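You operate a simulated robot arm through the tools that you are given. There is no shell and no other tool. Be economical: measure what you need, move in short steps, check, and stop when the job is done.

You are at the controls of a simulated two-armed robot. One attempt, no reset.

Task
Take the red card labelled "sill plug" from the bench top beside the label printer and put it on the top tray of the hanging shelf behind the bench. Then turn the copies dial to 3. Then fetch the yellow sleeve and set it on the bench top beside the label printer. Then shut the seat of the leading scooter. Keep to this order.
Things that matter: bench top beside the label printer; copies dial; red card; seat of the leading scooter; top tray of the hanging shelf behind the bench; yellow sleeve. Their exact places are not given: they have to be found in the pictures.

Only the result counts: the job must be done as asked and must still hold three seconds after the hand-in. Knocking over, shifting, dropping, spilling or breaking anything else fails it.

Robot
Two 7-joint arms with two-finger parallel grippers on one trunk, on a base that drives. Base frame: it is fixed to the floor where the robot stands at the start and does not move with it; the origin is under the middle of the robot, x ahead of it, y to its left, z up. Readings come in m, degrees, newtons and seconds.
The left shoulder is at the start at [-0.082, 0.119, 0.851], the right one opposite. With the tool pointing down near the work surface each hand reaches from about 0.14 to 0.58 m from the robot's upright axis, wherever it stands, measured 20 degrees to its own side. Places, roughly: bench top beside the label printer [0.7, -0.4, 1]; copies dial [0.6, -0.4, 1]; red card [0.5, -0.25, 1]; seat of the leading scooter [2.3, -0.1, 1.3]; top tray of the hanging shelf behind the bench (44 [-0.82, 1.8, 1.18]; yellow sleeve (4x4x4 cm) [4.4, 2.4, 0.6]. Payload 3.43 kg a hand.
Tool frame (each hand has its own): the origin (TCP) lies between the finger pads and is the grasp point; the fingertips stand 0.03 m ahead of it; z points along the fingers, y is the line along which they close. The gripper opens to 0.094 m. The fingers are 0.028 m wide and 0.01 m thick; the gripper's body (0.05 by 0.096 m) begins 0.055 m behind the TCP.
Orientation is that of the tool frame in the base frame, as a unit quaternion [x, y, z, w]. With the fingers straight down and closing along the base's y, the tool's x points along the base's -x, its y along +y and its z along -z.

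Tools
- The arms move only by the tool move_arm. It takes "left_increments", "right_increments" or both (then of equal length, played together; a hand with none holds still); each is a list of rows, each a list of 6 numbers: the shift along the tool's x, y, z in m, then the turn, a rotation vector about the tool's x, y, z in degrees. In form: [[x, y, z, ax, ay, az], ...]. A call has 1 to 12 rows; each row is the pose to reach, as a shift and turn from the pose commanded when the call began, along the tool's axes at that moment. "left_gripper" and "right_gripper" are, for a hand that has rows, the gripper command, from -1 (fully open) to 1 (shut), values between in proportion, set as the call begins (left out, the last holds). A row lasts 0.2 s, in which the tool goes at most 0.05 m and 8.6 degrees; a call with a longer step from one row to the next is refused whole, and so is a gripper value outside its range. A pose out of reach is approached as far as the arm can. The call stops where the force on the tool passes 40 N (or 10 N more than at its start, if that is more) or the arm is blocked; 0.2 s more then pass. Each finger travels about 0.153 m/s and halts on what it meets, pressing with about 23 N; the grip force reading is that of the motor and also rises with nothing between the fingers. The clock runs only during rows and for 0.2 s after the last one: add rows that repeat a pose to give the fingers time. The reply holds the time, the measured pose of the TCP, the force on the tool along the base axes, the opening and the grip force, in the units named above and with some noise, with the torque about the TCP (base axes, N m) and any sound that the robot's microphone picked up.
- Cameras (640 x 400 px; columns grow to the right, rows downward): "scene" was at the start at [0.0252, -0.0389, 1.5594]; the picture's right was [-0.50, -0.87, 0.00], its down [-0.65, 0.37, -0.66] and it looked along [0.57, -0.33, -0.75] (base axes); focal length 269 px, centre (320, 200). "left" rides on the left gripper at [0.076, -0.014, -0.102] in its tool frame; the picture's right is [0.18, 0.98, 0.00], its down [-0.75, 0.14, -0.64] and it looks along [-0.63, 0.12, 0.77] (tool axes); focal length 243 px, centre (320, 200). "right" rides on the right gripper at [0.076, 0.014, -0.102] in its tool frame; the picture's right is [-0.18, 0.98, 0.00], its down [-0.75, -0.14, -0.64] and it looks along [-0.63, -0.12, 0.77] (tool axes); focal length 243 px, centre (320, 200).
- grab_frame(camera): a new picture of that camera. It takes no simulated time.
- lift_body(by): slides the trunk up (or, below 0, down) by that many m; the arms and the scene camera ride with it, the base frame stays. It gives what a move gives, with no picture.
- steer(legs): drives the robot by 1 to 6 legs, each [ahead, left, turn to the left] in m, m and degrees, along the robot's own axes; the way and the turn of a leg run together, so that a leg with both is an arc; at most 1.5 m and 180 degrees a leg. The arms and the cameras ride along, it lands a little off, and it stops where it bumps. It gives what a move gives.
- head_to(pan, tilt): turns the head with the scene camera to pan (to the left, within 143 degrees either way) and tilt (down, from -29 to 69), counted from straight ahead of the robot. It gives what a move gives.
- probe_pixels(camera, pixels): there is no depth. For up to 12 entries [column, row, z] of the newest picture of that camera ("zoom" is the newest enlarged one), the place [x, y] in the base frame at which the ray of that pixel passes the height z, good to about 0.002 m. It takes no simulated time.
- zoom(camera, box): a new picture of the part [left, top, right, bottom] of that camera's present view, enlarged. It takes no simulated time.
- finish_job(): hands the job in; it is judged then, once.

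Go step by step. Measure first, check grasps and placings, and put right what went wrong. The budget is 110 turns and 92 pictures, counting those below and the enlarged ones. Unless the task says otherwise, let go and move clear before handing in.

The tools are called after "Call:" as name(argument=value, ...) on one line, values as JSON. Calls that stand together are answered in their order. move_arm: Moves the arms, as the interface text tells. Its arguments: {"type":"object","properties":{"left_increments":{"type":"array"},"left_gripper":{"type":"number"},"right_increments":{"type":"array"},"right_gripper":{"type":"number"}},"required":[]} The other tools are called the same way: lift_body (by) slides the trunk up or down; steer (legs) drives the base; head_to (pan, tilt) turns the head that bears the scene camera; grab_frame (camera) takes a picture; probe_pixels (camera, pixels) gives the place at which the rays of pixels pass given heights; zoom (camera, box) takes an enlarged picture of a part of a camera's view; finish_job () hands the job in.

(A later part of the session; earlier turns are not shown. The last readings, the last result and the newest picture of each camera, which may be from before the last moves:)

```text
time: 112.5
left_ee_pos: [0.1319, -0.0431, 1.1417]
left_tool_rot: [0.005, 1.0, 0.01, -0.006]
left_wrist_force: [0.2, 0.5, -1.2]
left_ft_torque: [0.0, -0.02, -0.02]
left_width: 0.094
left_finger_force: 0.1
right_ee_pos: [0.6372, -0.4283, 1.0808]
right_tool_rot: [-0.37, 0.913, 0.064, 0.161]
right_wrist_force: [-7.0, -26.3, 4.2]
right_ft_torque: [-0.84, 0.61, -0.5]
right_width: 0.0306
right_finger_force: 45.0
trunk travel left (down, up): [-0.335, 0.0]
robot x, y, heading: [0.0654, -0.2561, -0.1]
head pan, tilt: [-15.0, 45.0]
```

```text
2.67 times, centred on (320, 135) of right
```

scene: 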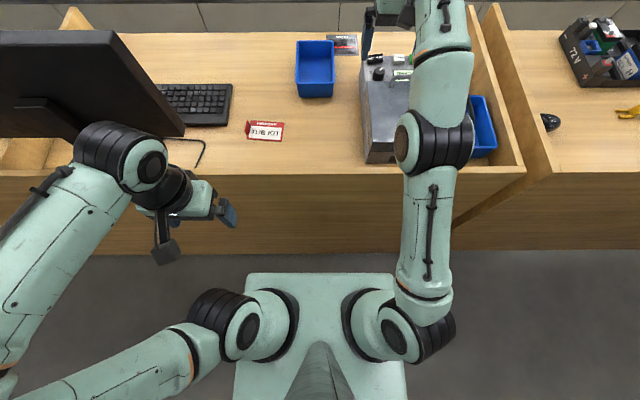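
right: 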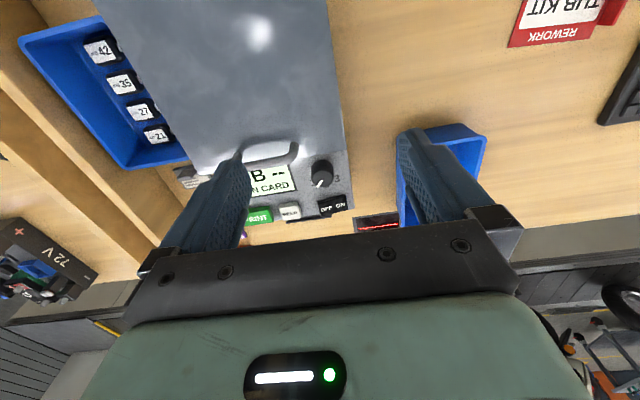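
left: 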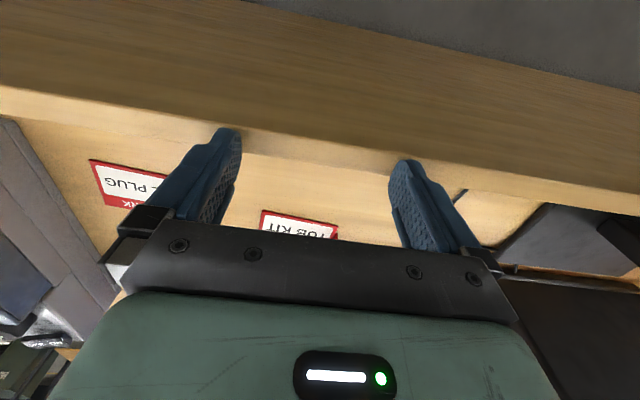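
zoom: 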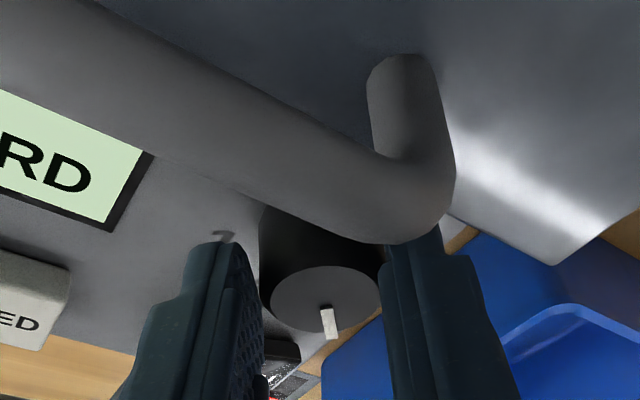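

The pointer turned with the hand. I'll open slightly, rise straight up, and read the dial.

Call:
move_arm(right_increments=[[0, 0, 0, 0, 0, 0], [0, 0, 0, 0, 0, 0], [-0.0034, 0, -0.0094, 0, 0, 0], [-0.0103, 0, -0.0282, 0, 0, 0], [-0.0137, 0, -0.0376, 0, 0, 0], [-0.0137, 0, -0.0376, 0, 0, 0]], right_gripper=0.15)

Call:
grab_frame(camera="right")

```text
time: 113.9
left_ee_pos: [0.1334, -0.0402, 1.1406]
left_tool_rot: [0.005, 1.0, 0.009, -0.007]
left_wrist_force: [0.3, 0.0, 0.8]
left_ft_torque: [-0.01, 0.01, 0.01]
left_width: 0.094
left_finger_force: 0.0
right_ee_pos: [0.6375, -0.4224, 1.1211]
right_tool_rot: [-0.372, 0.912, 0.068, 0.16]
right_wrist_force: [0.7, 0.9, 0.3]
right_ft_torque: [-0.02, -0.05, 0.0]
right_width: 0.0399
right_finger_force: 0.0
trunk travel left (down, up): [-0.335, 0.0]
robot x, y, heading: [0.0659, -0.2553, -0.4]
head pan, tilt: [-15.0, 45.0]
```

```text
35 pictures are left
```

right: 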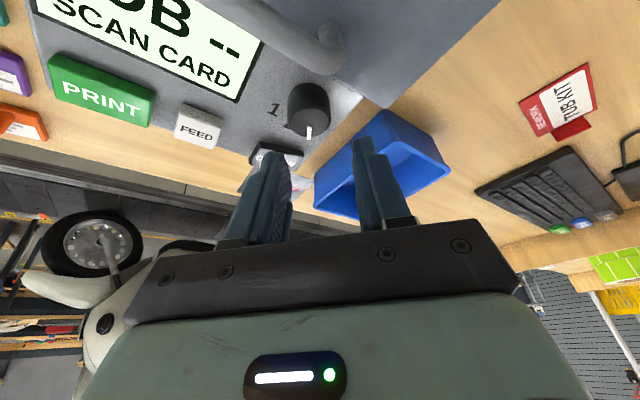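

Call:
probe_pixels(camera="right", pixels=[[311, 121.5, 1.064], [308.5, 137.5, 1.064], [310, 126, 1.064]])

```text
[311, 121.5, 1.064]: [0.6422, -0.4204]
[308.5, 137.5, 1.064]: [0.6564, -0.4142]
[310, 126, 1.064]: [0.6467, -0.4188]
```

Call:
zoom(camera="right", box=[260, 70, 356, 160])

```text
4.44 times, centred on (308, 115) of right
```

zoom: 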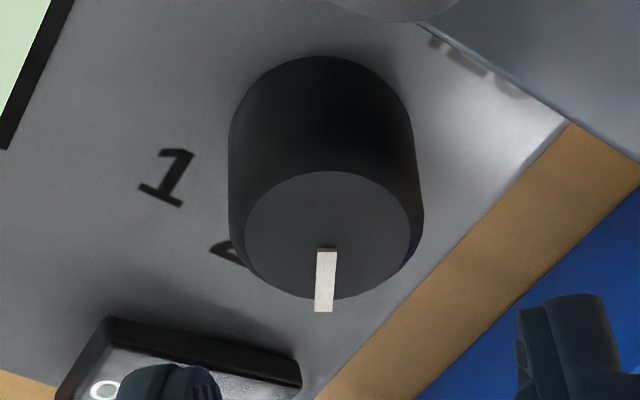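

Call:
probe_pixels(camera="zoom", pixels=[[328, 234, 1.064], [326, 250, 1.064], [323, 311, 1.064], [168, 177, 1.042], [245, 235, 1.064], [411, 235, 1.064]])

```text
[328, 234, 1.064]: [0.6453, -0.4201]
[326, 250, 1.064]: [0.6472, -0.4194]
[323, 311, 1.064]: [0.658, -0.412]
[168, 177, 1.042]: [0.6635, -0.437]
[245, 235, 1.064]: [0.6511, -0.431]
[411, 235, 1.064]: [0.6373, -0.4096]
```

The pointer is now at about +33°, so about 12° more is needed. The two views also show the knob axis is really near (0.647, −0.417). I'll descend centred on that, grip, and turn 13° more.

Call:
move_arm(right_increments=[[0.003, -0.003, 0.008, 0, 0, 0], [0.009, -0.003, 0.025, 0, 0, 0], [0.0141, -0.003, 0.0396, 0, 0, 0], [0.0141, -0.003, 0.0396, 0, 0, 0]])

Call:
move_arm(right_increments=[[0, 0, 0, 0, 0, 0], [0, 0, 0, 0, 0, 0], [-0.0001, -0.0012, 0, -2.2, 0, -6.1], [-0.0003, -0.0023, 0.0001, -4.45, 0, -12.2], [-0.0003, -0.0023, 0.0001, -4.45, 0, -12.2]], right_gripper=1)

Call:
move_arm(right_increments=[[0, 0, 0, 0, 0, 0], [0, 0, 0, 0, 0, 0], [-0.0034, 0, -0.0094, 0, 0, 0], [-0.0103, 0, -0.0282, 0, 0, 0], [-0.0137, 0, -0.0376, 0, 0, 0], [-0.0137, 0, -0.0376, 0, 0, 0]], right_gripper=0.15)

Call:
zoom(camera="right", box=[260, 70, 356, 160])

```text
time: 114.9
left_ee_pos: [0.1328, -0.0393, 1.1415]
left_tool_rot: [0.005, 1.0, 0.009, -0.008]
left_wrist_force: [-0.4, 0.3, 0.0]
left_ft_torque: [0.0, -0.01, 0.0]
left_width: 0.094
left_finger_force: 0.1
right_ee_pos: [0.6393, -0.4244, 1.0784]
right_tool_rot: [-0.372, 0.912, 0.068, 0.161]
right_wrist_force: [0.3, -0.1, -0.1]
right_ft_torque: [0.02, 0.02, 0.01]
right_width: 0.0399
right_finger_force: 0.1
trunk travel left (down, up): [-0.335, 0.0]
robot x, y, heading: [0.0623, -0.2533, -0.4]
head pan, tilt: [-15.0, 45.0]
```

```text
time: 116.1
left_ee_pos: [0.1328, -0.0413, 1.1401]
left_tool_rot: [0.005, 1.0, 0.009, -0.007]
left_wrist_force: [-0.9, -0.3, -0.5]
left_ft_torque: [0.03, 0.02, -0.01]
left_width: 0.0938
left_finger_force: 0.1
right_ee_pos: [0.6433, -0.4267, 1.0796]
right_tool_rot: [-0.473, 0.864, 0.086, 0.152]
right_wrist_force: [5.0, -7.9, 7.0]
right_ft_torque: [-1.08, 0.68, -0.23]
right_width: 0.0303
right_finger_force: 45.3
trunk travel left (down, up): [-0.335, 0.0]
robot x, y, heading: [0.0609, -0.2548, -0.3]
head pan, tilt: [-15.0, 45.0]
```

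```text
time: 117.5
left_ee_pos: [0.1337, -0.0402, 1.1406]
left_tool_rot: [0.006, 1.0, 0.009, -0.007]
left_wrist_force: [-0.2, 0.0, -0.1]
left_ft_torque: [0.03, -0.04, -0.01]
left_width: 0.094
left_finger_force: 0.0
right_ee_pos: [0.6417, -0.4255, 1.1197]
right_tool_rot: [-0.473, 0.864, 0.086, 0.152]
right_wrist_force: [0.1, -0.3, 0.2]
right_ft_torque: [0.02, 0.03, -0.01]
right_width: 0.0402
right_finger_force: 0.1
trunk travel left (down, up): [-0.335, 0.0]
robot x, y, heading: [0.06, -0.258, -0.1]
head pan, tilt: [-15.0, 45.0]
```

```text
4.44 times, centred on (308, 115) of right
```

zoom: 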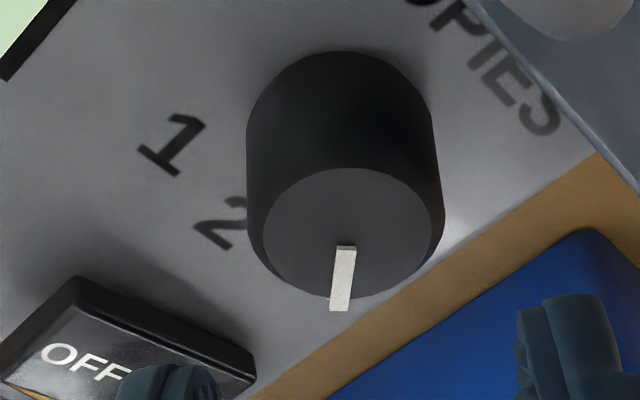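

Call:
probe_pixels(camera="zoom", pixels=[[354, 230, 1.061], [346, 247, 1.061], [339, 310, 1.061], [171, 143, 1.04], [222, 222, 1.04], [265, 230, 1.061], [441, 230, 1.061]])

```text
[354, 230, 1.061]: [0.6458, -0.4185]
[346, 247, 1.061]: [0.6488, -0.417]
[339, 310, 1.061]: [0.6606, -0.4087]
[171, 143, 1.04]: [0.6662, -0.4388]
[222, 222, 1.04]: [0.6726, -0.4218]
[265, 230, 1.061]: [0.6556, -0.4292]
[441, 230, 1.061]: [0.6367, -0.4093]
```

The pointer reads about 34–35° despite 13° more hand turn, so there may be an end stop. I'll lift the arm away and read the dial with the head camera.

Call:
move_arm(right_increments=[[-0.01, 0, -0.04, 0, 0, 0], [0.02, 0, -0.06, 0, 0, 0], [0.06, 0, -0.075, 0, 0, 0], [0.1, 0, -0.08, 0, 0, 0], [0.14, 0, -0.08, 0, 0, 0], [0.18, 0, -0.08, 0, 0, 0], [0.2, 0, -0.08, 0, 0, 0], [0.2, 0, -0.08, 0, 0, 0]])

Call:
zoom(camera="scene", box=[275, 160, 355, 210])

```text
time: 119.3
left_ee_pos: [0.1336, -0.0406, 1.1416]
left_tool_rot: [0.006, 1.0, 0.009, -0.007]
left_wrist_force: [-1.1, 0.5, -0.4]
left_ft_torque: [0.02, -0.02, -0.03]
left_width: 0.0939
left_finger_force: 0.0
right_ee_pos: [0.5254, -0.6064, 1.1265]
right_tool_rot: [-0.473, 0.864, 0.086, 0.151]
right_wrist_force: [-0.4, 0.1, -0.2]
right_ft_torque: [-0.01, 0.0, 0.03]
right_width: 0.0403
right_finger_force: 0.0
right hand out of reach, approached as far as the arm can: row 1
trunk travel left (down, up): [-0.335, 0.0]
robot x, y, heading: [0.064, -0.2566, -0.2]
head pan, tilt: [-15.0, 45.0]
```

```text
8.00 times, centred on (315, 185) of scene
```

zoom: 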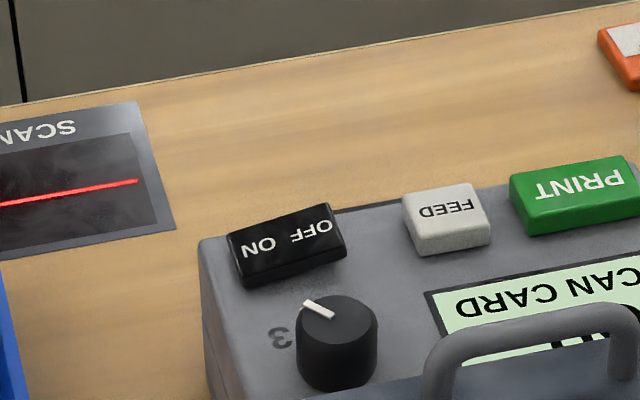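

Call:
probe_pixels(camera="zoom", pixels=[[338, 320, 1.061], [333, 317, 1.061], [304, 301, 1.061], [279, 338, 1.04], [298, 320, 1.061], [379, 320, 1.061], [240, 265, 1.05]])

```text
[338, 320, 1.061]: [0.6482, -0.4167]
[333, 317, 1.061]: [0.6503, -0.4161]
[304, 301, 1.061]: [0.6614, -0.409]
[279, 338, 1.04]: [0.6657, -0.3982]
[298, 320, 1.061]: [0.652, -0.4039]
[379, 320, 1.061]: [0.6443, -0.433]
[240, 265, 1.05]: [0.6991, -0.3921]
```

Head-camera measurement gives pointer ≈33° and "3" at ≈47°, so it may be a stop or a slip. I'll regrip at a smaller yaw with a deeper hold and turn further, watching whether the pointer follows.

Call:
move_arm(right_increments=[[-0.04, 0, 0, 2.6, 0, 7.1], [-0.08, 0, 0, 5.1, 0, 14.1], [-0.11, 0, 0, 7.7, 0, 21.2], [-0.14, 0, 0.005, 9.2, 0, 25.4], [-0.18, 0.003, 0.015, 9.2, 0, 25.4], [-0.2, 0.0041, 0.05, 9.2, 0, 25.4], [-0.2006, 0.0041, 0.08, 9.2, 0, 25.4], [-0.2006, 0.0041, 0.08, 9.2, 0, 25.4]])

Call:
zoom(camera="right", box=[250, 70, 410, 170])

```text
time: 121.1
left_ee_pos: [0.134, -0.039, 1.14]
left_tool_rot: [0.006, 1.0, 0.009, -0.007]
left_wrist_force: [0.6, -0.5, 0.6]
left_ft_torque: [0.03, -0.02, -0.02]
left_width: 0.094
left_finger_force: 0.0
right_ee_pos: [0.6388, -0.4214, 1.1186]
right_tool_rot: [-0.257, 0.951, 0.048, 0.165]
right_wrist_force: [0.1, -0.4, -0.1]
right_ft_torque: [-0.04, 0.0, -0.01]
right_width: 0.0401
right_finger_force: 0.1
trunk travel left (down, up): [-0.335, 0.0]
robot x, y, heading: [0.0639, -0.2531, -0.5]
head pan, tilt: [-15.0, 45.0]
```

```text
4.00 times, centred on (330, 120) of right
```

zoom: 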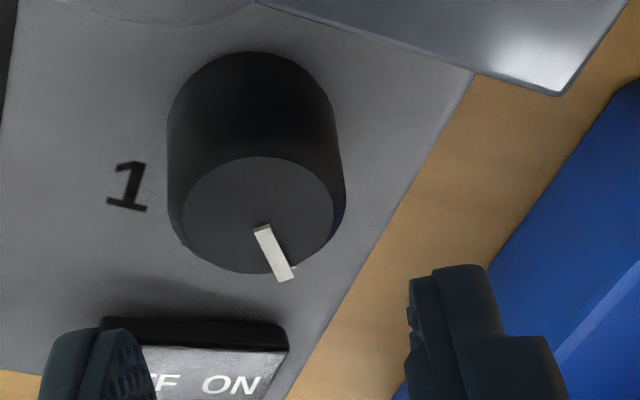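

Call:
probe_pixels(camera="zoom", pixels=[[258, 214, 1.061], [262, 228, 1.061], [286, 281, 1.061], [128, 187, 1.04], [182, 214, 1.061], [334, 214, 1.061]])

```text
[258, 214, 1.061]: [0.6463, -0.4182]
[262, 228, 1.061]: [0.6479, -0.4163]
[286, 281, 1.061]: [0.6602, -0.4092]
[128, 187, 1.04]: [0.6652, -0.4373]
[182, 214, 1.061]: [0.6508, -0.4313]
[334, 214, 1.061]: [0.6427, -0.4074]
```

The pointer is at about 32° by this view. I'll descend, grip, and turn 25°, then look before releasing.

Call:
move_arm(right_increments=[[0.004, -0.0015, 0.01, 0, 0, 0], [0.01, -0.0015, 0.025, 0, 0, 0], [0.0164, -0.0015, 0.0394, 0, 0, 0], [0.0164, -0.0015, 0.0394, 0, 0, 0]])

Call:
move_arm(right_increments=[[0, 0, 0, 0, 0, 0], [0, 0, 0, 0, 0, 0], [-0.0001, -0.0015, 0, -2.85, 0, -7.83], [-0.0004, -0.003, 0.0001, -5.7, 0, -15.67], [-0.0009, -0.0044, 0.0003, -8.55, 0, -23.5], [-0.0009, -0.0044, 0.0003, -8.55, 0, -23.5]], right_gripper=1)

Call:
zoom(camera="right", box=[250, 90, 410, 190])

```text
time: 122.1
left_ee_pos: [0.1336, -0.0401, 1.1405]
left_tool_rot: [0.005, 1.0, 0.009, -0.007]
left_wrist_force: [0.1, -0.4, 0.8]
left_ft_torque: [-0.01, 0.0, -0.04]
left_width: 0.0942
left_finger_force: 0.0
right_ee_pos: [0.6371, -0.4238, 1.0772]
right_tool_rot: [-0.257, 0.951, 0.047, 0.168]
right_wrist_force: [-0.3, 0.2, 0.2]
right_ft_torque: [0.0, 0.01, -0.02]
right_width: 0.0399
right_finger_force: 0.0
trunk travel left (down, up): [-0.335, 0.0]
robot x, y, heading: [0.0648, -0.2554, -0.3]
head pan, tilt: [-15.0, 45.0]
```

```text
time: 123.5
left_ee_pos: [0.1342, -0.0417, 1.1415]
left_tool_rot: [0.005, 1.0, 0.01, -0.008]
left_wrist_force: [0.2, -0.4, -0.2]
left_ft_torque: [-0.02, -0.02, 0.0]
left_width: 0.094
left_finger_force: 0.1
right_ee_pos: [0.6421, -0.4285, 1.0776]
right_tool_rot: [-0.457, 0.872, 0.084, 0.154]
right_wrist_force: [6.3, -5.6, 3.6]
right_ft_torque: [-0.06, -0.17, -0.52]
right_width: 0.03
right_finger_force: 45.2
trunk travel left (down, up): [-0.335, 0.0]
robot x, y, heading: [0.0644, -0.2559, -0.4]
head pan, tilt: [-15.0, 45.0]
```

```text
4.00 times, centred on (330, 140) of right
```

zoom: 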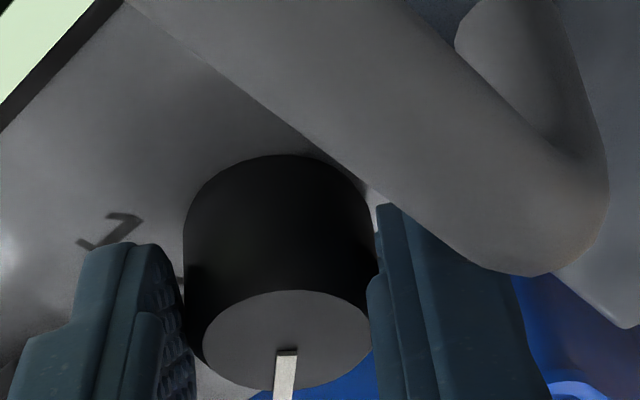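

The knob held still while the hand slipped around it against 0.5 N·m, so the dial is at its end stop, past 2 at position 3. I'll release, rise and retract.

Call:
move_arm(right_increments=[[0, 0, 0, 0, 0, 0], [0, 0, 0, 0, 0, 0], [-0.0068, 0, -0.019, 0, 0, 0], [-0.0137, 0, -0.0376, 0, 0, 0], [-0.012, 0.02, -0.06, 0, 0, 0], [0.002, 0.05, -0.085, 0, 0, 0], [0.02, 0.08, -0.11, 0, 0, 0], [0.04, 0.11, -0.125, 0, 0, 0], [0.06, 0.14, -0.125, 0, 0, 0], [0.08, 0.18, -0.125, 0, 0, 0], [0.08, 0.18, -0.125, 0, 0, 0]], right_gripper=0.1)

Call:
zoom(camera="scene", box=[275, 160, 355, 210])

```text
time: 125.9
left_ee_pos: [0.1334, -0.0398, 1.142]
left_tool_rot: [0.005, 1.0, 0.008, -0.006]
left_wrist_force: [0.0, -0.4, -0.1]
left_ft_torque: [-0.01, 0.01, -0.02]
left_width: 0.0939
left_finger_force: 0.1
right_ee_pos: [0.4277, -0.4239, 1.1681]
right_tool_rot: [-0.457, 0.872, 0.084, 0.154]
right_wrist_force: [0.4, -0.6, 0.4]
right_ft_torque: [-0.01, -0.04, -0.01]
right_width: 0.0422
right_finger_force: 0.0
trunk travel left (down, up): [-0.335, 0.0]
robot x, y, heading: [0.0679, -0.2579, -0.3]
head pan, tilt: [-15.0, 45.0]
```

```text
8.00 times, centred on (315, 185) of scene
```

zoom: 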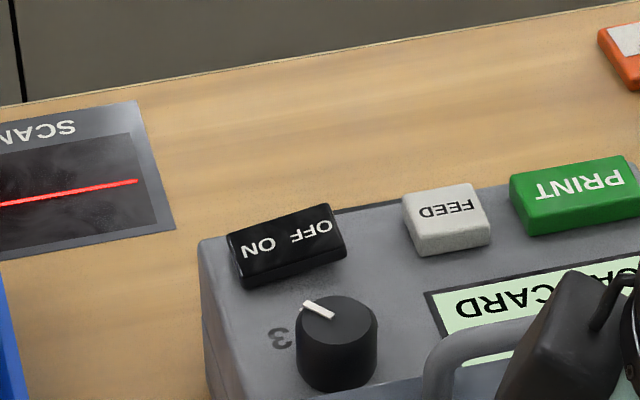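

The pointer hasn't changed, and the dial is done. I'll straighten and tuck the right hand, then drive toward the far area to find the sleeve.

Call:
move_arm(right_increments=[[0, 0, 0, 0, 8, 0], [0, 0, 0, 0, 16, 0], [0, 0, 0, 0, 20, 0]], right_gripper=-1)

Call:
move_arm(right_increments=[[0, 0, 0, 0, 0, 8], [0, 0.02, 0, 0, 0, 16], [0.02, 0.05, 0, 0, 0, 24], [0.04, 0.08, 0, 0, 0, 32], [0.05, 0.11, 0, 0, 0, 40], [0.06, 0.13, 0, 0, 0, 48], [0.06, 0.13, 0, 0, 0, 55], [0.06, 0.13, 0, 0, 0, 55]])

Call:
steer(legs=[[-0.35, 0, 0], [0, 1.5, 0], [0, 0.75, 0]])

Call:
head_to(pan=40, tilt=22)

Call:
grab_frame(camera="scene")

```text
time: 126.7
left_ee_pos: [0.1336, -0.0401, 1.1412]
left_tool_rot: [0.005, 1.0, 0.01, -0.007]
left_wrist_force: [0.1, 0.1, -0.4]
left_ft_torque: [0.01, 0.01, 0.01]
left_width: 0.0941
left_finger_force: 0.1
right_ee_pos: [0.4244, -0.4223, 1.168]
right_tool_rot: [-0.465, 0.885, 0.002, -0.001]
right_wrist_force: [-0.3, -1.8, 0.1]
right_ft_torque: [0.03, 0.01, -0.01]
right_width: 0.0941
right_finger_force: 0.2
trunk travel left (down, up): [-0.335, 0.0]
robot x, y, heading: [0.0601, -0.2501, -0.4]
head pan, tilt: [-15.0, 45.0]
```

```text
time: 128.5
left_ee_pos: [0.1343, -0.039, 1.1404]
left_tool_rot: [0.006, 1.0, 0.009, -0.007]
left_wrist_force: [-0.4, 0.1, 0.8]
left_ft_torque: [0.01, 0.03, 0.01]
left_width: 0.094
left_finger_force: 0.0
right_ee_pos: [0.2851, -0.3973, 1.1676]
right_tool_rot: [-0.002, 1.0, 0.002, -0.002]
right_wrist_force: [0.6, 0.1, -0.5]
right_ft_torque: [-0.01, 0.02, 0.02]
right_width: 0.0944
right_finger_force: 0.0
trunk travel left (down, up): [-0.335, 0.0]
robot x, y, heading: [0.0646, -0.2536, -0.2]
head pan, tilt: [-15.0, 45.0]
```

```text
time: 150.3
left_ee_pos: [-0.2348, 2.2215, 1.1398]
left_tool_rot: [-0.003, 1.0, 0.009, -0.007]
left_wrist_force: [-1.1, 0.5, -0.1]
left_ft_torque: [-0.01, 0.01, 0.01]
left_width: 0.0942
left_finger_force: 0.2
right_ee_pos: [-0.0771, 1.8655, 1.1683]
right_tool_rot: [-0.012, 1.0, 0.003, -0.002]
right_wrist_force: [-0.8, -1.1, -0.6]
right_ft_torque: [0.03, -0.03, -0.02]
right_width: 0.0942
right_finger_force: 0.0
trunk travel left (down, up): [-0.335, 0.0]
robot x, y, heading: [-0.3014, 2.0037, 0.5]
head pan, tilt: [-15.0, 45.0]
```

```text
time: 151.5
left_ee_pos: [-0.2346, 2.2211, 1.1399]
left_tool_rot: [-0.002, 1.0, 0.009, -0.006]
left_wrist_force: [0.8, -0.2, -0.3]
left_ft_torque: [-0.03, 0.0, -0.03]
left_width: 0.0939
left_finger_force: 0.0
right_ee_pos: [-0.0765, 1.8665, 1.1686]
right_tool_rot: [-0.011, 1.0, 0.003, -0.002]
right_wrist_force: [-0.2, 0.7, 0.3]
right_ft_torque: [-0.02, -0.02, 0.02]
right_width: 0.0938
right_finger_force: 0.0
trunk travel left (down, up): [-0.335, 0.0]
robot x, y, heading: [-0.2955, 2.0052, 0.6]
head pan, tilt: [40.0, 22.0]
```

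```text
28 pictures are left
```

scene: 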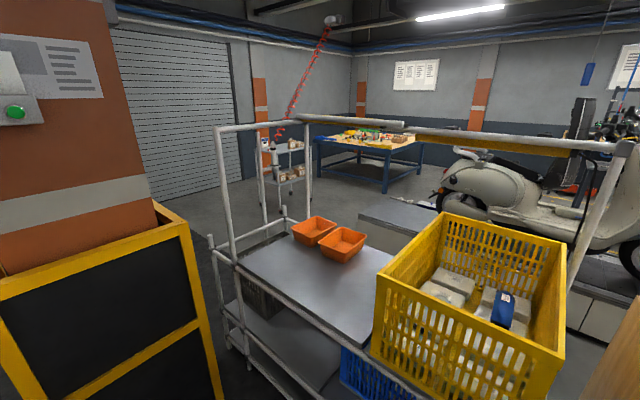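

Call:
probe_pixels(camera="scene", pixels=[[232, 345, 0], [210, 235, 0.9], [222, 390, 0], [262, 215, 0], [277, 207, 0], [360, 215, 0.4], [440, 205, 0.4], [385, 192, 0], [320, 182, 0], [300, 225, 0], [215, 130, 1.5], [185, 260, 0.0]])

Call:
zoom(camera="scene", box=[230, 110, 470, 260])

```text
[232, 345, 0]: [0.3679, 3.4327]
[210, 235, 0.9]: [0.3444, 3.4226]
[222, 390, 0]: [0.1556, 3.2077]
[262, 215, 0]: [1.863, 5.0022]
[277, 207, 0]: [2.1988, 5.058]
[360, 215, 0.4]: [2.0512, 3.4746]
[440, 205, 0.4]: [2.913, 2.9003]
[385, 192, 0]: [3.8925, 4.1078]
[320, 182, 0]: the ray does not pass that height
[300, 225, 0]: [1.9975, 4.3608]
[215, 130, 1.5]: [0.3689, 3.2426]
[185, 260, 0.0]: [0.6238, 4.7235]
```

```text
2.67 times, centred on (350, 185) of scene
```

zoom: 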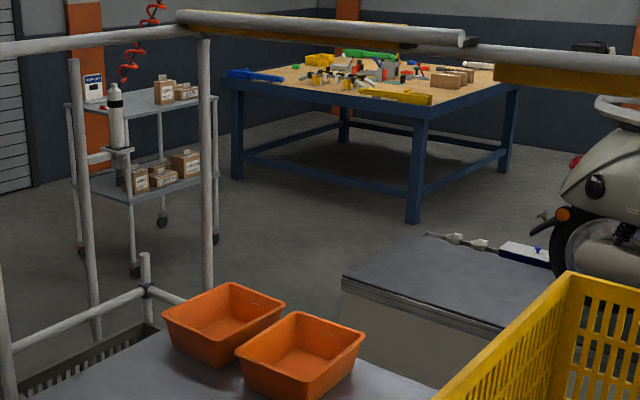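

The sleeve is beyond the scooter line. I need a way round, so I'll look at the gap between the yellow-framed board, the column and the cart.

Call:
head_to(pan=80, tilt=35)

Call:
grab_frame(camera="scene")

```text
time: 152.6
left_ee_pos: [-0.2337, 2.221, 1.1402]
left_tool_rot: [-0.003, 1.0, 0.009, -0.007]
left_wrist_force: [-0.3, 0.1, 0.0]
left_ft_torque: [0.04, 0.0, 0.01]
left_width: 0.094
left_finger_force: 0.1
right_ee_pos: [-0.078, 1.8645, 1.1694]
right_tool_rot: [-0.011, 1.0, 0.002, -0.001]
right_wrist_force: [0.3, -0.2, -0.1]
right_ft_torque: [0.0, -0.01, 0.01]
right_width: 0.0939
right_finger_force: 0.0
trunk travel left (down, up): [-0.335, 0.0]
robot x, y, heading: [-0.3001, 2.0019, 0.6]
head pan, tilt: [80.0, 35.0]
```

```text
26 pictures are left
```

scene: 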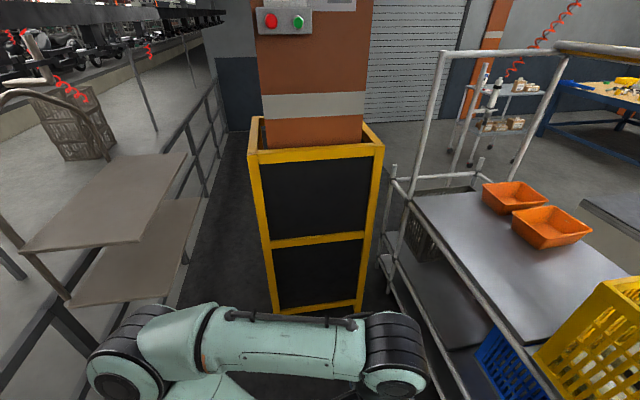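

Call:
probe_pixels(camera="scene", pixels=[[362, 312, 0], [275, 314, 0], [392, 290, 0], [384, 145, 1.1], [250, 152, 1.1], [185, 153, 1.18], [130, 245, 1.18], [200, 198, 0.9], [180, 300, 0.9], [180, 302, 0], [412, 205, 0.9], [228, 130, 0]])

Call:
zoom(camera="scene", box=[340, 120, 500, 370])

```text
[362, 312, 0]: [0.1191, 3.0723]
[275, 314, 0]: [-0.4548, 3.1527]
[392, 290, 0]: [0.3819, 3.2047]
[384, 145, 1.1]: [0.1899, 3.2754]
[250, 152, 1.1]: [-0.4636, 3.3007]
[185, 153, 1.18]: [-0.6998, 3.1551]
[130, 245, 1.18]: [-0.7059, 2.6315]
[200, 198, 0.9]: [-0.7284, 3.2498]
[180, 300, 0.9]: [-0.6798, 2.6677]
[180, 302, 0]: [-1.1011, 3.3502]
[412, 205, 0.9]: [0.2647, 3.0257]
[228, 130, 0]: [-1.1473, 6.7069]
```

```text
1.60 times, centred on (420, 245) of scene
```

zoom: 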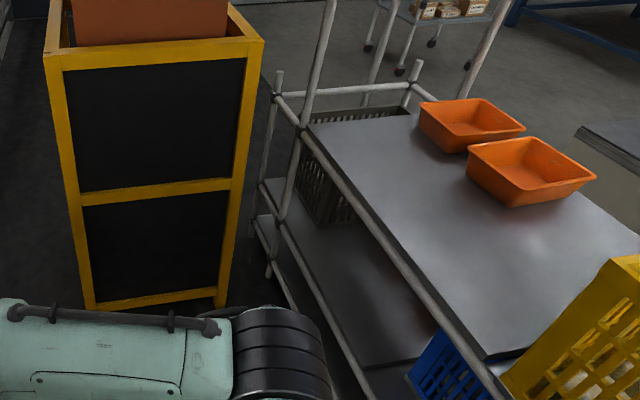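

Neither left-hand gap is passable: 0.26 m beside the cart, and trays overhang the other. I'll go right along the bench and look for a way round that end.

Call:
steer(legs=[[0.06, 0, -0.6], [0, -1.5, 0], [0, -1.5, 0], [0, -1.4, 0]])

Call:
head_to(pan=-55, tilt=25)

Call:
grab_frame(camera="scene")

```text
time: 191.4
left_ee_pos: [-0.1829, -2.1782, 1.1405]
left_tool_rot: [-0.01, 1.0, 0.008, -0.007]
left_wrist_force: [-0.5, 0.2, 0.7]
left_ft_torque: [0.01, -0.04, 0.02]
left_width: 0.0939
left_finger_force: 0.1
right_ee_pos: [-0.0196, -2.5341, 1.1682]
right_tool_rot: [-0.019, 1.0, 0.002, -0.003]
right_wrist_force: [0.0, -0.4, 1.1]
right_ft_torque: [0.01, 0.02, 0.0]
right_width: 0.0942
right_finger_force: 0.0
trunk travel left (down, up): [-0.335, 0.0]
robot x, y, heading: [-0.2471, -2.3975, 1.2]
head pan, tilt: [80.0, 35.0]
```

```text
time: 193.6
left_ee_pos: [-0.1826, -2.1793, 1.1406]
left_tool_rot: [-0.01, 1.0, 0.008, -0.007]
left_wrist_force: [-0.1, -1.0, 0.5]
left_ft_torque: [0.0, 0.0, 0.0]
left_width: 0.0939
left_finger_force: 0.0
right_ee_pos: [-0.0198, -2.5327, 1.1693]
right_tool_rot: [-0.019, 1.0, 0.002, -0.002]
right_wrist_force: [0.0, -0.1, 0.0]
right_ft_torque: [0.01, -0.01, 0.0]
right_width: 0.0939
right_finger_force: 0.1
trunk travel left (down, up): [-0.335, 0.0]
robot x, y, heading: [-0.247, -2.3995, 1.4]
head pan, tilt: [-55.0, 25.0]
```

```text
24 pictures are left
```

scene: 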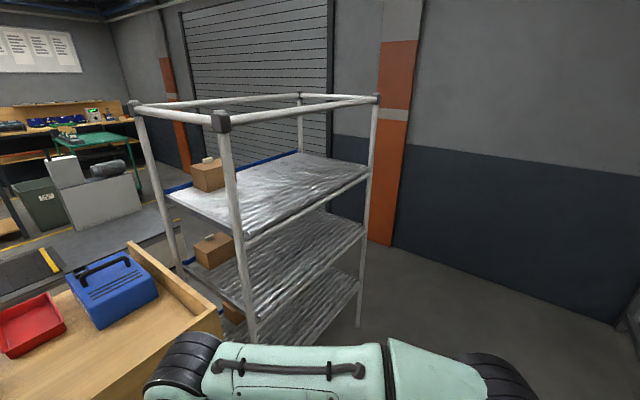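

Call:
probe_pixels(camera="scene", pixels=[[359, 325, 0], [372, 238, 0], [392, 245, 0], [620, 325, 0], [248, 335, 0.4], [222, 120, 1.7], [376, 97, 1.7], [298, 97, 1.7], [330, 230, 0], [150, 230, 0], [60, 280, 0.3], [200, 205, 0.3]])

Call:
head_to(pan=-20, tilt=20)

Call:
grab_frame(camera="scene")

```text
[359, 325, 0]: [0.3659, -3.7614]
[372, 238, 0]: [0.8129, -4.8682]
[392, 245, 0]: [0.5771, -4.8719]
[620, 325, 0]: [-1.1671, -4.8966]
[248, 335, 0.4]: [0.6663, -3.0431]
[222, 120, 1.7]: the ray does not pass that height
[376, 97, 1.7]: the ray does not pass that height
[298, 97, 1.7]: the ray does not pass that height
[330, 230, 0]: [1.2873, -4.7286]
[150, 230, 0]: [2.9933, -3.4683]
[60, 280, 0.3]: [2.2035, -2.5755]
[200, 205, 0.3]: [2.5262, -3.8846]
```

```text
time: 194.6
left_ee_pos: [-0.1828, -2.1785, 1.1413]
left_tool_rot: [-0.01, 1.0, 0.008, -0.006]
left_wrist_force: [1.1, 0.1, -0.4]
left_ft_torque: [-0.02, 0.0, -0.02]
left_width: 0.0941
left_finger_force: 0.1
right_ee_pos: [-0.0216, -2.5326, 1.1684]
right_tool_rot: [-0.019, 1.0, 0.003, -0.002]
right_wrist_force: [0.3, 0.7, 0.0]
right_ft_torque: [-0.02, 0.02, -0.01]
right_width: 0.0939
right_finger_force: 0.0
trunk travel left (down, up): [-0.335, 0.0]
robot x, y, heading: [-0.2434, -2.3984, 1.4]
head pan, tilt: [-20.0, 20.0]
```

```text
23 pictures are left
```

scene: 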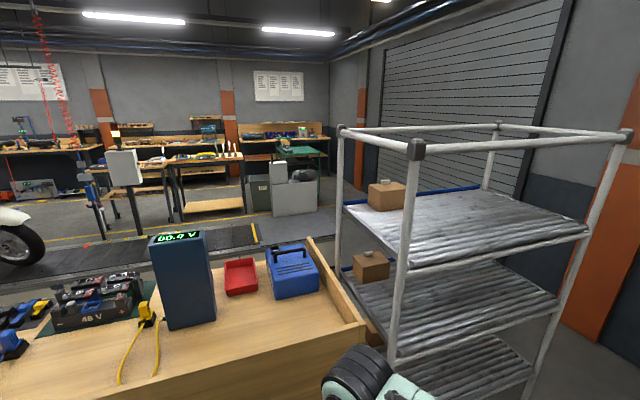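

There's a 1.1 m passage between the rack (y −3.76) and the wall (y −4.87), and the conveyor seems to end near (258,235). I'll probe that end and the floor beyond.

Call:
probe_pixels(camera="scene", pixels=[[262, 243, 0.3], [255, 222, 0.3], [262, 243, 0.0], [255, 222, 0.0], [275, 216, 0], [318, 210, 0], [200, 222, 0], [130, 238, 0], [335, 225, 0], [30, 240, 0], [95, 240, 0], [245, 208, 0]])

Call:
zoom(camera="scene", box=[40, 110, 360, 310])

```text
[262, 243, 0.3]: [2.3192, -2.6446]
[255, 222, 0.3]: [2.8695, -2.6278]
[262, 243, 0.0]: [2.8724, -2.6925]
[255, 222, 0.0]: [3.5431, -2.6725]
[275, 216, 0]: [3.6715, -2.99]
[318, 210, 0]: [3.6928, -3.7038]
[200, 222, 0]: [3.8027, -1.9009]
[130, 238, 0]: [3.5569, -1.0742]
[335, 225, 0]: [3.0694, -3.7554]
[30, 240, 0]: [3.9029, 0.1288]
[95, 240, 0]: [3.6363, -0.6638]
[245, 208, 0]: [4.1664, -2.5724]
```

```text
2.00 times, centred on (200, 210) of scene
```

zoom: 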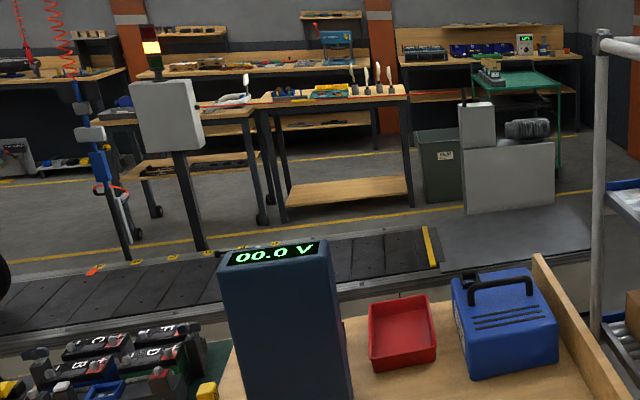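

The passage looks usable: go along y≈−4.35, then behind the line. The left elbow flares out, so I'll bring both hands forward to slim the arms and check their width.

Call:
move_arm(left_increments=[[-0.04, -0.01, 0, 0, 0, 0], [-0.08, -0.025, 0, 0, 0, 0], [-0.12, -0.04, 0, 0, 0, 0], [-0.16, -0.055, 0, 0, 0, 0], [-0.2, -0.07, 0, 0, 0, 0], [-0.24, -0.085, 0, 0, 0, 0], [-0.28, -0.1, 0, 0, 0, 0], [-0.28, -0.1, 0, 0, 0, 0]], right_increments=[[-0.02, 0, 0, 0, 0, 0], [-0.05, 0, 0, 0, 0, 0], [-0.08, 0, 0, 0, 0, 0], [-0.11, 0.01, 0, 0, 0, 0], [-0.12, 0.02, 0, 0, 0, 0], [-0.12, 0.02, 0, 0, 0, 0], [-0.12, 0.02, 0, 0, 0, 0], [-0.12, 0.02, 0, 0, 0, 0]])

Call:
head_to(pan=0, tilt=69)

Call:
grab_frame(camera="scene")

```text
time: 196.4
left_ee_pos: [0.1014, -2.2748, 1.1353]
left_tool_rot: [-0.009, 1.0, 0.009, -0.006]
left_wrist_force: [0.6, 0.3, -0.1]
left_ft_torque: [0.02, 0.0, 0.0]
left_width: 0.0941
left_finger_force: 0.0
right_ee_pos: [0.0975, -2.5089, 1.1684]
right_tool_rot: [-0.019, 1.0, 0.003, -0.002]
right_wrist_force: [-0.1, -0.6, -0.4]
right_ft_torque: [-0.01, -0.03, -0.01]
right_width: 0.0942
right_finger_force: 0.1
trunk travel left (down, up): [-0.335, 0.0]
robot x, y, heading: [-0.2416, -2.3991, 1.5]
head pan, tilt: [-20.0, 20.0]
```

```text
time: 197.6
left_ee_pos: [0.1017, -2.2743, 1.1355]
left_tool_rot: [-0.01, 1.0, 0.009, -0.007]
left_wrist_force: [-0.5, -0.2, 0.0]
left_ft_torque: [0.01, 0.02, 0.0]
left_width: 0.0941
left_finger_force: 0.2
right_ee_pos: [0.0974, -2.5081, 1.1679]
right_tool_rot: [-0.018, 1.0, 0.002, -0.002]
right_wrist_force: [-0.7, 0.3, -0.6]
right_ft_torque: [0.01, 0.01, -0.05]
right_width: 0.0944
right_finger_force: 0.2
trunk travel left (down, up): [-0.335, 0.0]
robot x, y, heading: [-0.2478, -2.3961, 1.3]
head pan, tilt: [0.0, 68.8]
```

```text
21 pictures are left
```

scene: 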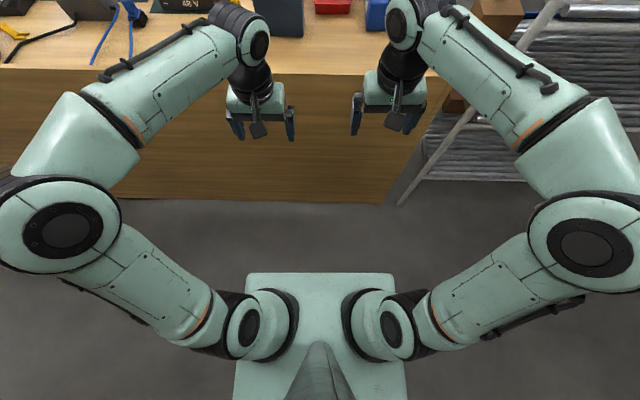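

The elbows span about ±0.5 m, which is too wide for the passage. I'll stretch both arms forward to straighten them and narrow the profile.

Call:
move_arm(left_increments=[[-0.03, 0, 0.02, 0, 0, 0], [-0.07, 0, 0.04, 0, 0, 0], [-0.11, 0, 0.06, 0, 0, 0], [-0.15, 0, 0.075, 0, 0, 0], [-0.18, 0, 0.075, 0, 0, 0], [-0.2, 0, 0.075, 0, 0, 0], [-0.2, 0, 0.075, 0, 0, 0]], right_increments=[[-0.03, 0, 0.03, 0, 0, 0], [-0.07, 0, 0.06, 0, 0, 0], [-0.11, 0, 0.08, 0, 0, 0], [-0.15, 0, 0.1, 0, 0, 0], [-0.18, 0, 0.108, 0, 0, 0], [-0.2, 0, 0.108, 0, 0, 0], [-0.2, 0, 0.108, 0, 0, 0]])

Call:
grab_frame(camera="scene")

```text
time: 199.2
left_ee_pos: [0.2974, -2.2691, 1.0558]
left_tool_rot: [-0.009, 1.0, 0.009, -0.007]
left_wrist_force: [-0.3, -0.5, -0.5]
left_ft_torque: [0.01, -0.03, 0.02]
left_width: 0.0942
left_finger_force: 0.1
right_ee_pos: [0.2988, -2.4999, 1.0585]
right_tool_rot: [-0.02, 1.0, 0.002, -0.002]
right_wrist_force: [0.0, 0.0, -0.3]
right_ft_torque: [0.01, 0.0, 0.03]
right_width: 0.094
right_finger_force: 0.0
trunk travel left (down, up): [-0.335, 0.0]
robot x, y, heading: [-0.2447, -2.3958, 1.3]
head pan, tilt: [0.0, 68.8]
```

```text
20 pictures are left
```

scene: 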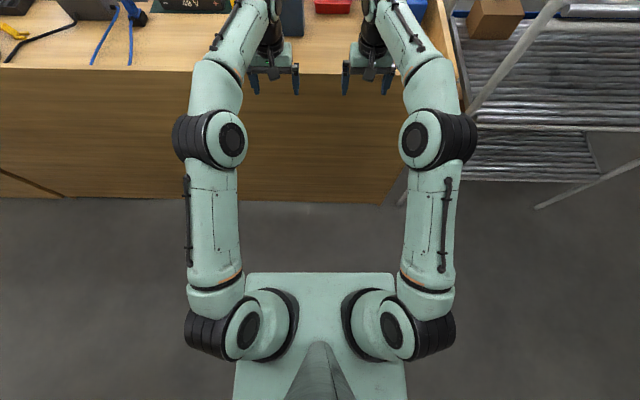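

The arms are now slim, about ±0.25 m. I'll back up slightly, strafe to y≈−4.33, drive through the gap, and look.

Call:
steer(legs=[[-0.15, 0, -1.3], [0, -1.5, 0], [0, -0.43, 0]])

Call:
head_to(pan=15, tilt=20)

Call:
grab_frame(camera="scene")

```text
time: 217.4
left_ee_pos: [0.1734, -4.203, 1.0564]
left_tool_rot: [-0.007, 1.0, 0.008, -0.007]
left_wrist_force: [0.0, -0.4, 0.8]
left_ft_torque: [-0.01, 0.02, 0.05]
left_width: 0.0939
left_finger_force: 0.0
right_ee_pos: [0.1754, -4.4347, 1.0586]
right_tool_rot: [-0.017, 1.0, 0.002, -0.002]
right_wrist_force: [-1.4, 0.6, -0.2]
right_ft_torque: [0.0, 0.02, 0.0]
right_width: 0.0938
right_finger_force: 0.0
trunk travel left (down, up): [-0.335, 0.0]
robot x, y, heading: [-0.3713, -4.3305, 1.2]
head pan, tilt: [0.0, 68.8]
```

```text
time: 218.5
left_ee_pos: [0.1743, -4.2029, 1.0576]
left_tool_rot: [-0.007, 1.0, 0.008, -0.008]
left_wrist_force: [0.7, 0.1, 0.1]
left_ft_torque: [-0.02, 0.02, -0.05]
left_width: 0.0941
left_finger_force: 0.0
right_ee_pos: [0.1753, -4.4355, 1.0593]
right_tool_rot: [-0.016, 1.0, 0.003, -0.002]
right_wrist_force: [0.2, 0.5, -0.2]
right_ft_torque: [0.02, -0.01, 0.01]
right_width: 0.0939
right_finger_force: 0.0
trunk travel left (down, up): [-0.335, 0.0]
robot x, y, heading: [-0.3676, -4.3296, 1.2]
head pan, tilt: [15.0, 20.0]
```

```text
19 pictures are left
```

scene: 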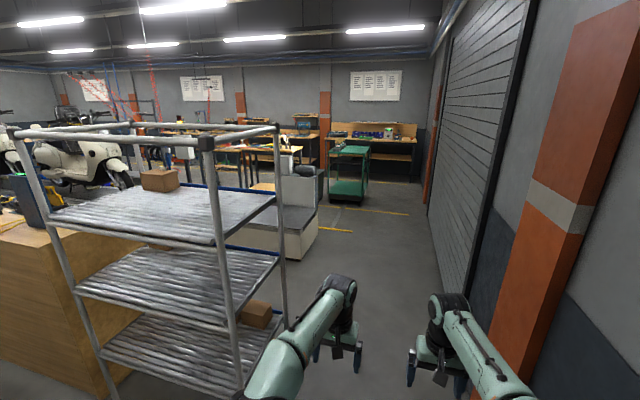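

The way ahead is clear floor between the platform end at (315,255) and the wall. I'll probe waypoints.

Call:
probe_pixels(camera="scene", pixels=[[285, 262, 0], [318, 245, 0], [318, 207, 0.4], [330, 204, 0], [362, 203, 0], [330, 229, 0], [408, 213, 0], [430, 225, 0], [520, 370, 0], [325, 172, 0.5], [250, 193, 0], [300, 190, 0]])

```text
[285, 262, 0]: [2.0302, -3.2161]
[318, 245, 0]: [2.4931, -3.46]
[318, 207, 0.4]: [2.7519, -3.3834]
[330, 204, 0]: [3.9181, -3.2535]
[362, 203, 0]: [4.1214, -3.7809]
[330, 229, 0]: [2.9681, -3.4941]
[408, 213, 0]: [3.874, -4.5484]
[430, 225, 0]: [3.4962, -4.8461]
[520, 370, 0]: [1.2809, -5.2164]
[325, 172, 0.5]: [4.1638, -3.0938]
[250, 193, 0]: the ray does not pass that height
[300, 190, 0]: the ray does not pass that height
```

I'll drive to about (3.1, −4.3), turn left to face +y along the lane behind the line, and look.

Call:
steer(legs=[[1.5, 0, -1.2], [1.5, 0, 0], [0.5, 0, 0], [0, 0, 90]])

Call:
head_to(pan=0, tilt=18)

Call:
grab_frame(camera="scene")

```text
time: 239.4
left_ee_pos: [3.0361, -3.813, 1.0562]
left_tool_rot: [-0.699, 0.715, 0.001, -0.011]
left_wrist_force: [0.0, -0.4, -0.3]
left_ft_torque: [-0.02, 0.03, 0.0]
left_width: 0.0942
left_finger_force: 0.0
right_ee_pos: [3.2689, -3.8206, 1.0587]
right_tool_rot: [-0.705, 0.709, 0.0, -0.003]
right_wrist_force: [0.1, 0.6, 0.1]
right_ft_torque: [0.01, 0.01, 0.0]
right_width: 0.094
right_finger_force: 0.1
trunk travel left (down, up): [-0.335, 0.0]
robot x, y, heading: [3.1415, -4.3571, 88.6]
head pan, tilt: [15.0, 20.0]
```

```text
time: 240.2
left_ee_pos: [3.0359, -3.8127, 1.0557]
left_tool_rot: [-0.698, 0.716, 0.001, -0.011]
left_wrist_force: [0.3, -0.9, 0.1]
left_ft_torque: [-0.01, -0.02, 0.0]
left_width: 0.094
left_finger_force: 0.0
right_ee_pos: [3.2685, -3.8217, 1.0577]
right_tool_rot: [-0.705, 0.709, 0.0, -0.003]
right_wrist_force: [0.4, 0.3, 0.0]
right_ft_torque: [-0.02, 0.04, -0.02]
right_width: 0.0941
right_finger_force: 0.1
trunk travel left (down, up): [-0.335, 0.0]
robot x, y, heading: [3.1389, -4.3583, 88.9]
head pan, tilt: [0.0, 18.0]
```

```text
18 pictures are left
```

scene: 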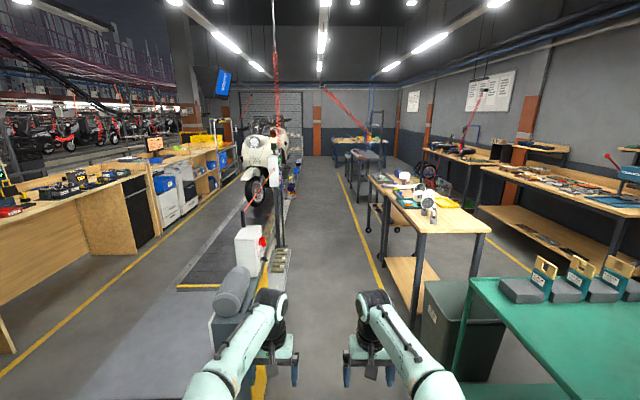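

The lane ahead is clear between the line on the left and the tables on the right. I'll probe its borders.

Call:
probe_pixels(camera="scene", pixels=[[283, 275, 0], [268, 340, 0], [395, 300, 0], [420, 345, 0], [372, 262, 0], [278, 250, 0], [370, 232, 0], [355, 185, 0], [378, 195, 0], [292, 200, 0], [400, 215, 0], [368, 152, 0.85]])

Call:
zoom(camera="scene", box=[230, 110, 430, 235])

```text
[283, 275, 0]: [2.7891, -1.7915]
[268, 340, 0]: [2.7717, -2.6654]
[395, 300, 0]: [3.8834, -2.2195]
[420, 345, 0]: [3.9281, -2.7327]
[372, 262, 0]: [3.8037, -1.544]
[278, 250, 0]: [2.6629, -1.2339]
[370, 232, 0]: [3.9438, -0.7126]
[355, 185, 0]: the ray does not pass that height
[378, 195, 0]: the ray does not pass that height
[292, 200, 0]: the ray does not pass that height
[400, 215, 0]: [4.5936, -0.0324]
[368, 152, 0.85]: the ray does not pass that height
```

```text
3.20 times, centred on (330, 172) of scene
```

zoom: 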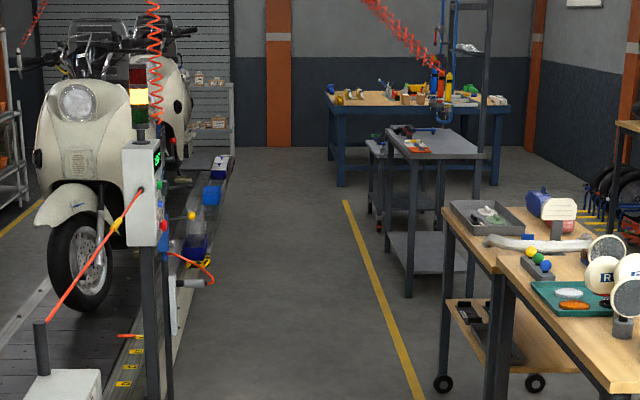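

The lane spans x 2.79–3.80. I'll shift to its centre and drive up to y≈0.7, then look for the sleeve.

Call:
steer(legs=[[1.5, -0.17, 1.1], [1.5, 0, 0], [1.5, 0, 0], [0.5, 0, 0]])

Call:
head_to(pan=-30, tilt=30)

Call:
grab_frame(camera="scene")

```text
refused: leg 1 is longer than a leg can be; nothing moved
```

```text
time: 241.1
left_ee_pos: [3.0356, -3.8135, 1.0574]
left_tool_rot: [-0.698, 0.716, 0.002, -0.01]
left_wrist_force: [1.1, -0.1, -0.1]
left_ft_torque: [-0.02, -0.03, -0.02]
left_width: 0.0941
left_finger_force: 0.0
right_ee_pos: [3.2688, -3.8205, 1.0592]
right_tool_rot: [-0.705, 0.709, 0.0, -0.004]
right_wrist_force: [-0.3, 0.1, 0.0]
right_ft_torque: [-0.01, 0.03, -0.01]
right_width: 0.0941
right_finger_force: 0.1
trunk travel left (down, up): [-0.335, 0.0]
robot x, y, heading: [3.1383, -4.3609, 89.1]
head pan, tilt: [-30.0, 30.0]
```

```text
16 pictures are left
```

scene: 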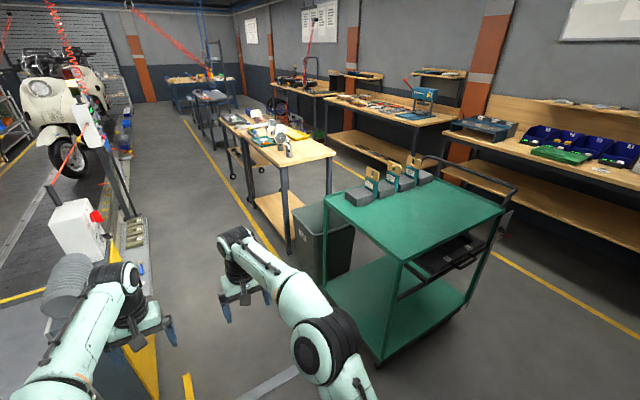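

That leg was too long and got refused. I'll split it.

Call:
steer(legs=[[1.4, -0.17, 0.9], [1.5, 0, 0], [1.5, 0, 0], [0.6, 0, 0]])

```text
time: 265.1
left_ee_pos: [3.0454, 1.1609, 1.0562]
left_tool_rot: [0.718, -0.696, -0.001, 0.012]
left_wrist_force: [0.0, -0.1, 0.0]
left_ft_torque: [0.02, -0.02, 0.03]
left_width: 0.094
left_finger_force: 0.1
right_ee_pos: [3.2783, 1.1637, 1.0591]
right_tool_rot: [0.724, -0.689, 0.0, 0.003]
right_wrist_force: [-0.2, 0.1, 0.0]
right_ft_torque: [0.0, -0.04, 0.0]
right_width: 0.0939
right_finger_force: 0.1
trunk travel left (down, up): [-0.335, 0.0]
robot x, y, heading: [3.1806, 0.6175, 92.2]
head pan, tilt: [-30.0, 30.0]
```

Call:
head_to(pan=-35, tilt=25)

Call:
grab_frame(camera="scene")

```text
time: 265.8
left_ee_pos: [3.0451, 1.1601, 1.0545]
left_tool_rot: [0.717, -0.697, -0.001, 0.012]
left_wrist_force: [-0.2, 0.0, -0.9]
left_ft_torque: [0.01, 0.0, -0.03]
left_width: 0.0937
left_finger_force: 0.1
right_ee_pos: [3.2763, 1.1639, 1.0596]
right_tool_rot: [0.725, -0.689, 0.0, 0.003]
right_wrist_force: [0.4, 0.2, -0.8]
right_ft_torque: [0.03, -0.01, 0.0]
right_width: 0.0938
right_finger_force: 0.1
trunk travel left (down, up): [-0.335, 0.0]
robot x, y, heading: [3.1824, 0.6214, 92.0]
head pan, tilt: [-35.0, 25.0]
```

```text
15 pictures are left
```

scene: 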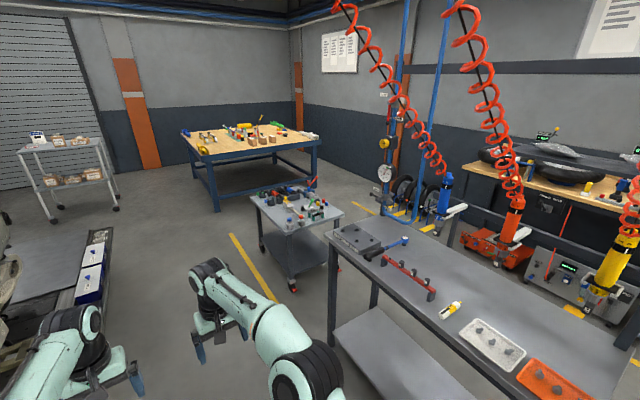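

The expected spot projects to about (320,200), which is the small low cart carrying coloured parts. I'll zoom in.

Call:
zoom(camera="scene", box=[245, 175, 357, 245])

Call:
probe_pixels(camera="zoom", pixels=[[30, 140, 0.6], [280, 90, 0.6], [570, 210, 0.6], [220, 330, 0.6], [320, 200, 0.6]])

```text
5.71 times, centred on (301, 210) of scene
```

zoom: 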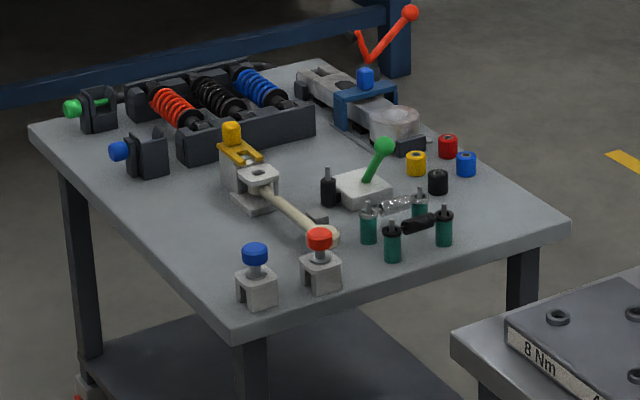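

```text
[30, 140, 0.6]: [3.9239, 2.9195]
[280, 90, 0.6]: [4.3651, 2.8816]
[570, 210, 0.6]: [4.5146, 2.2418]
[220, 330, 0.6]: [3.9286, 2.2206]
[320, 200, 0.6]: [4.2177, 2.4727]
```

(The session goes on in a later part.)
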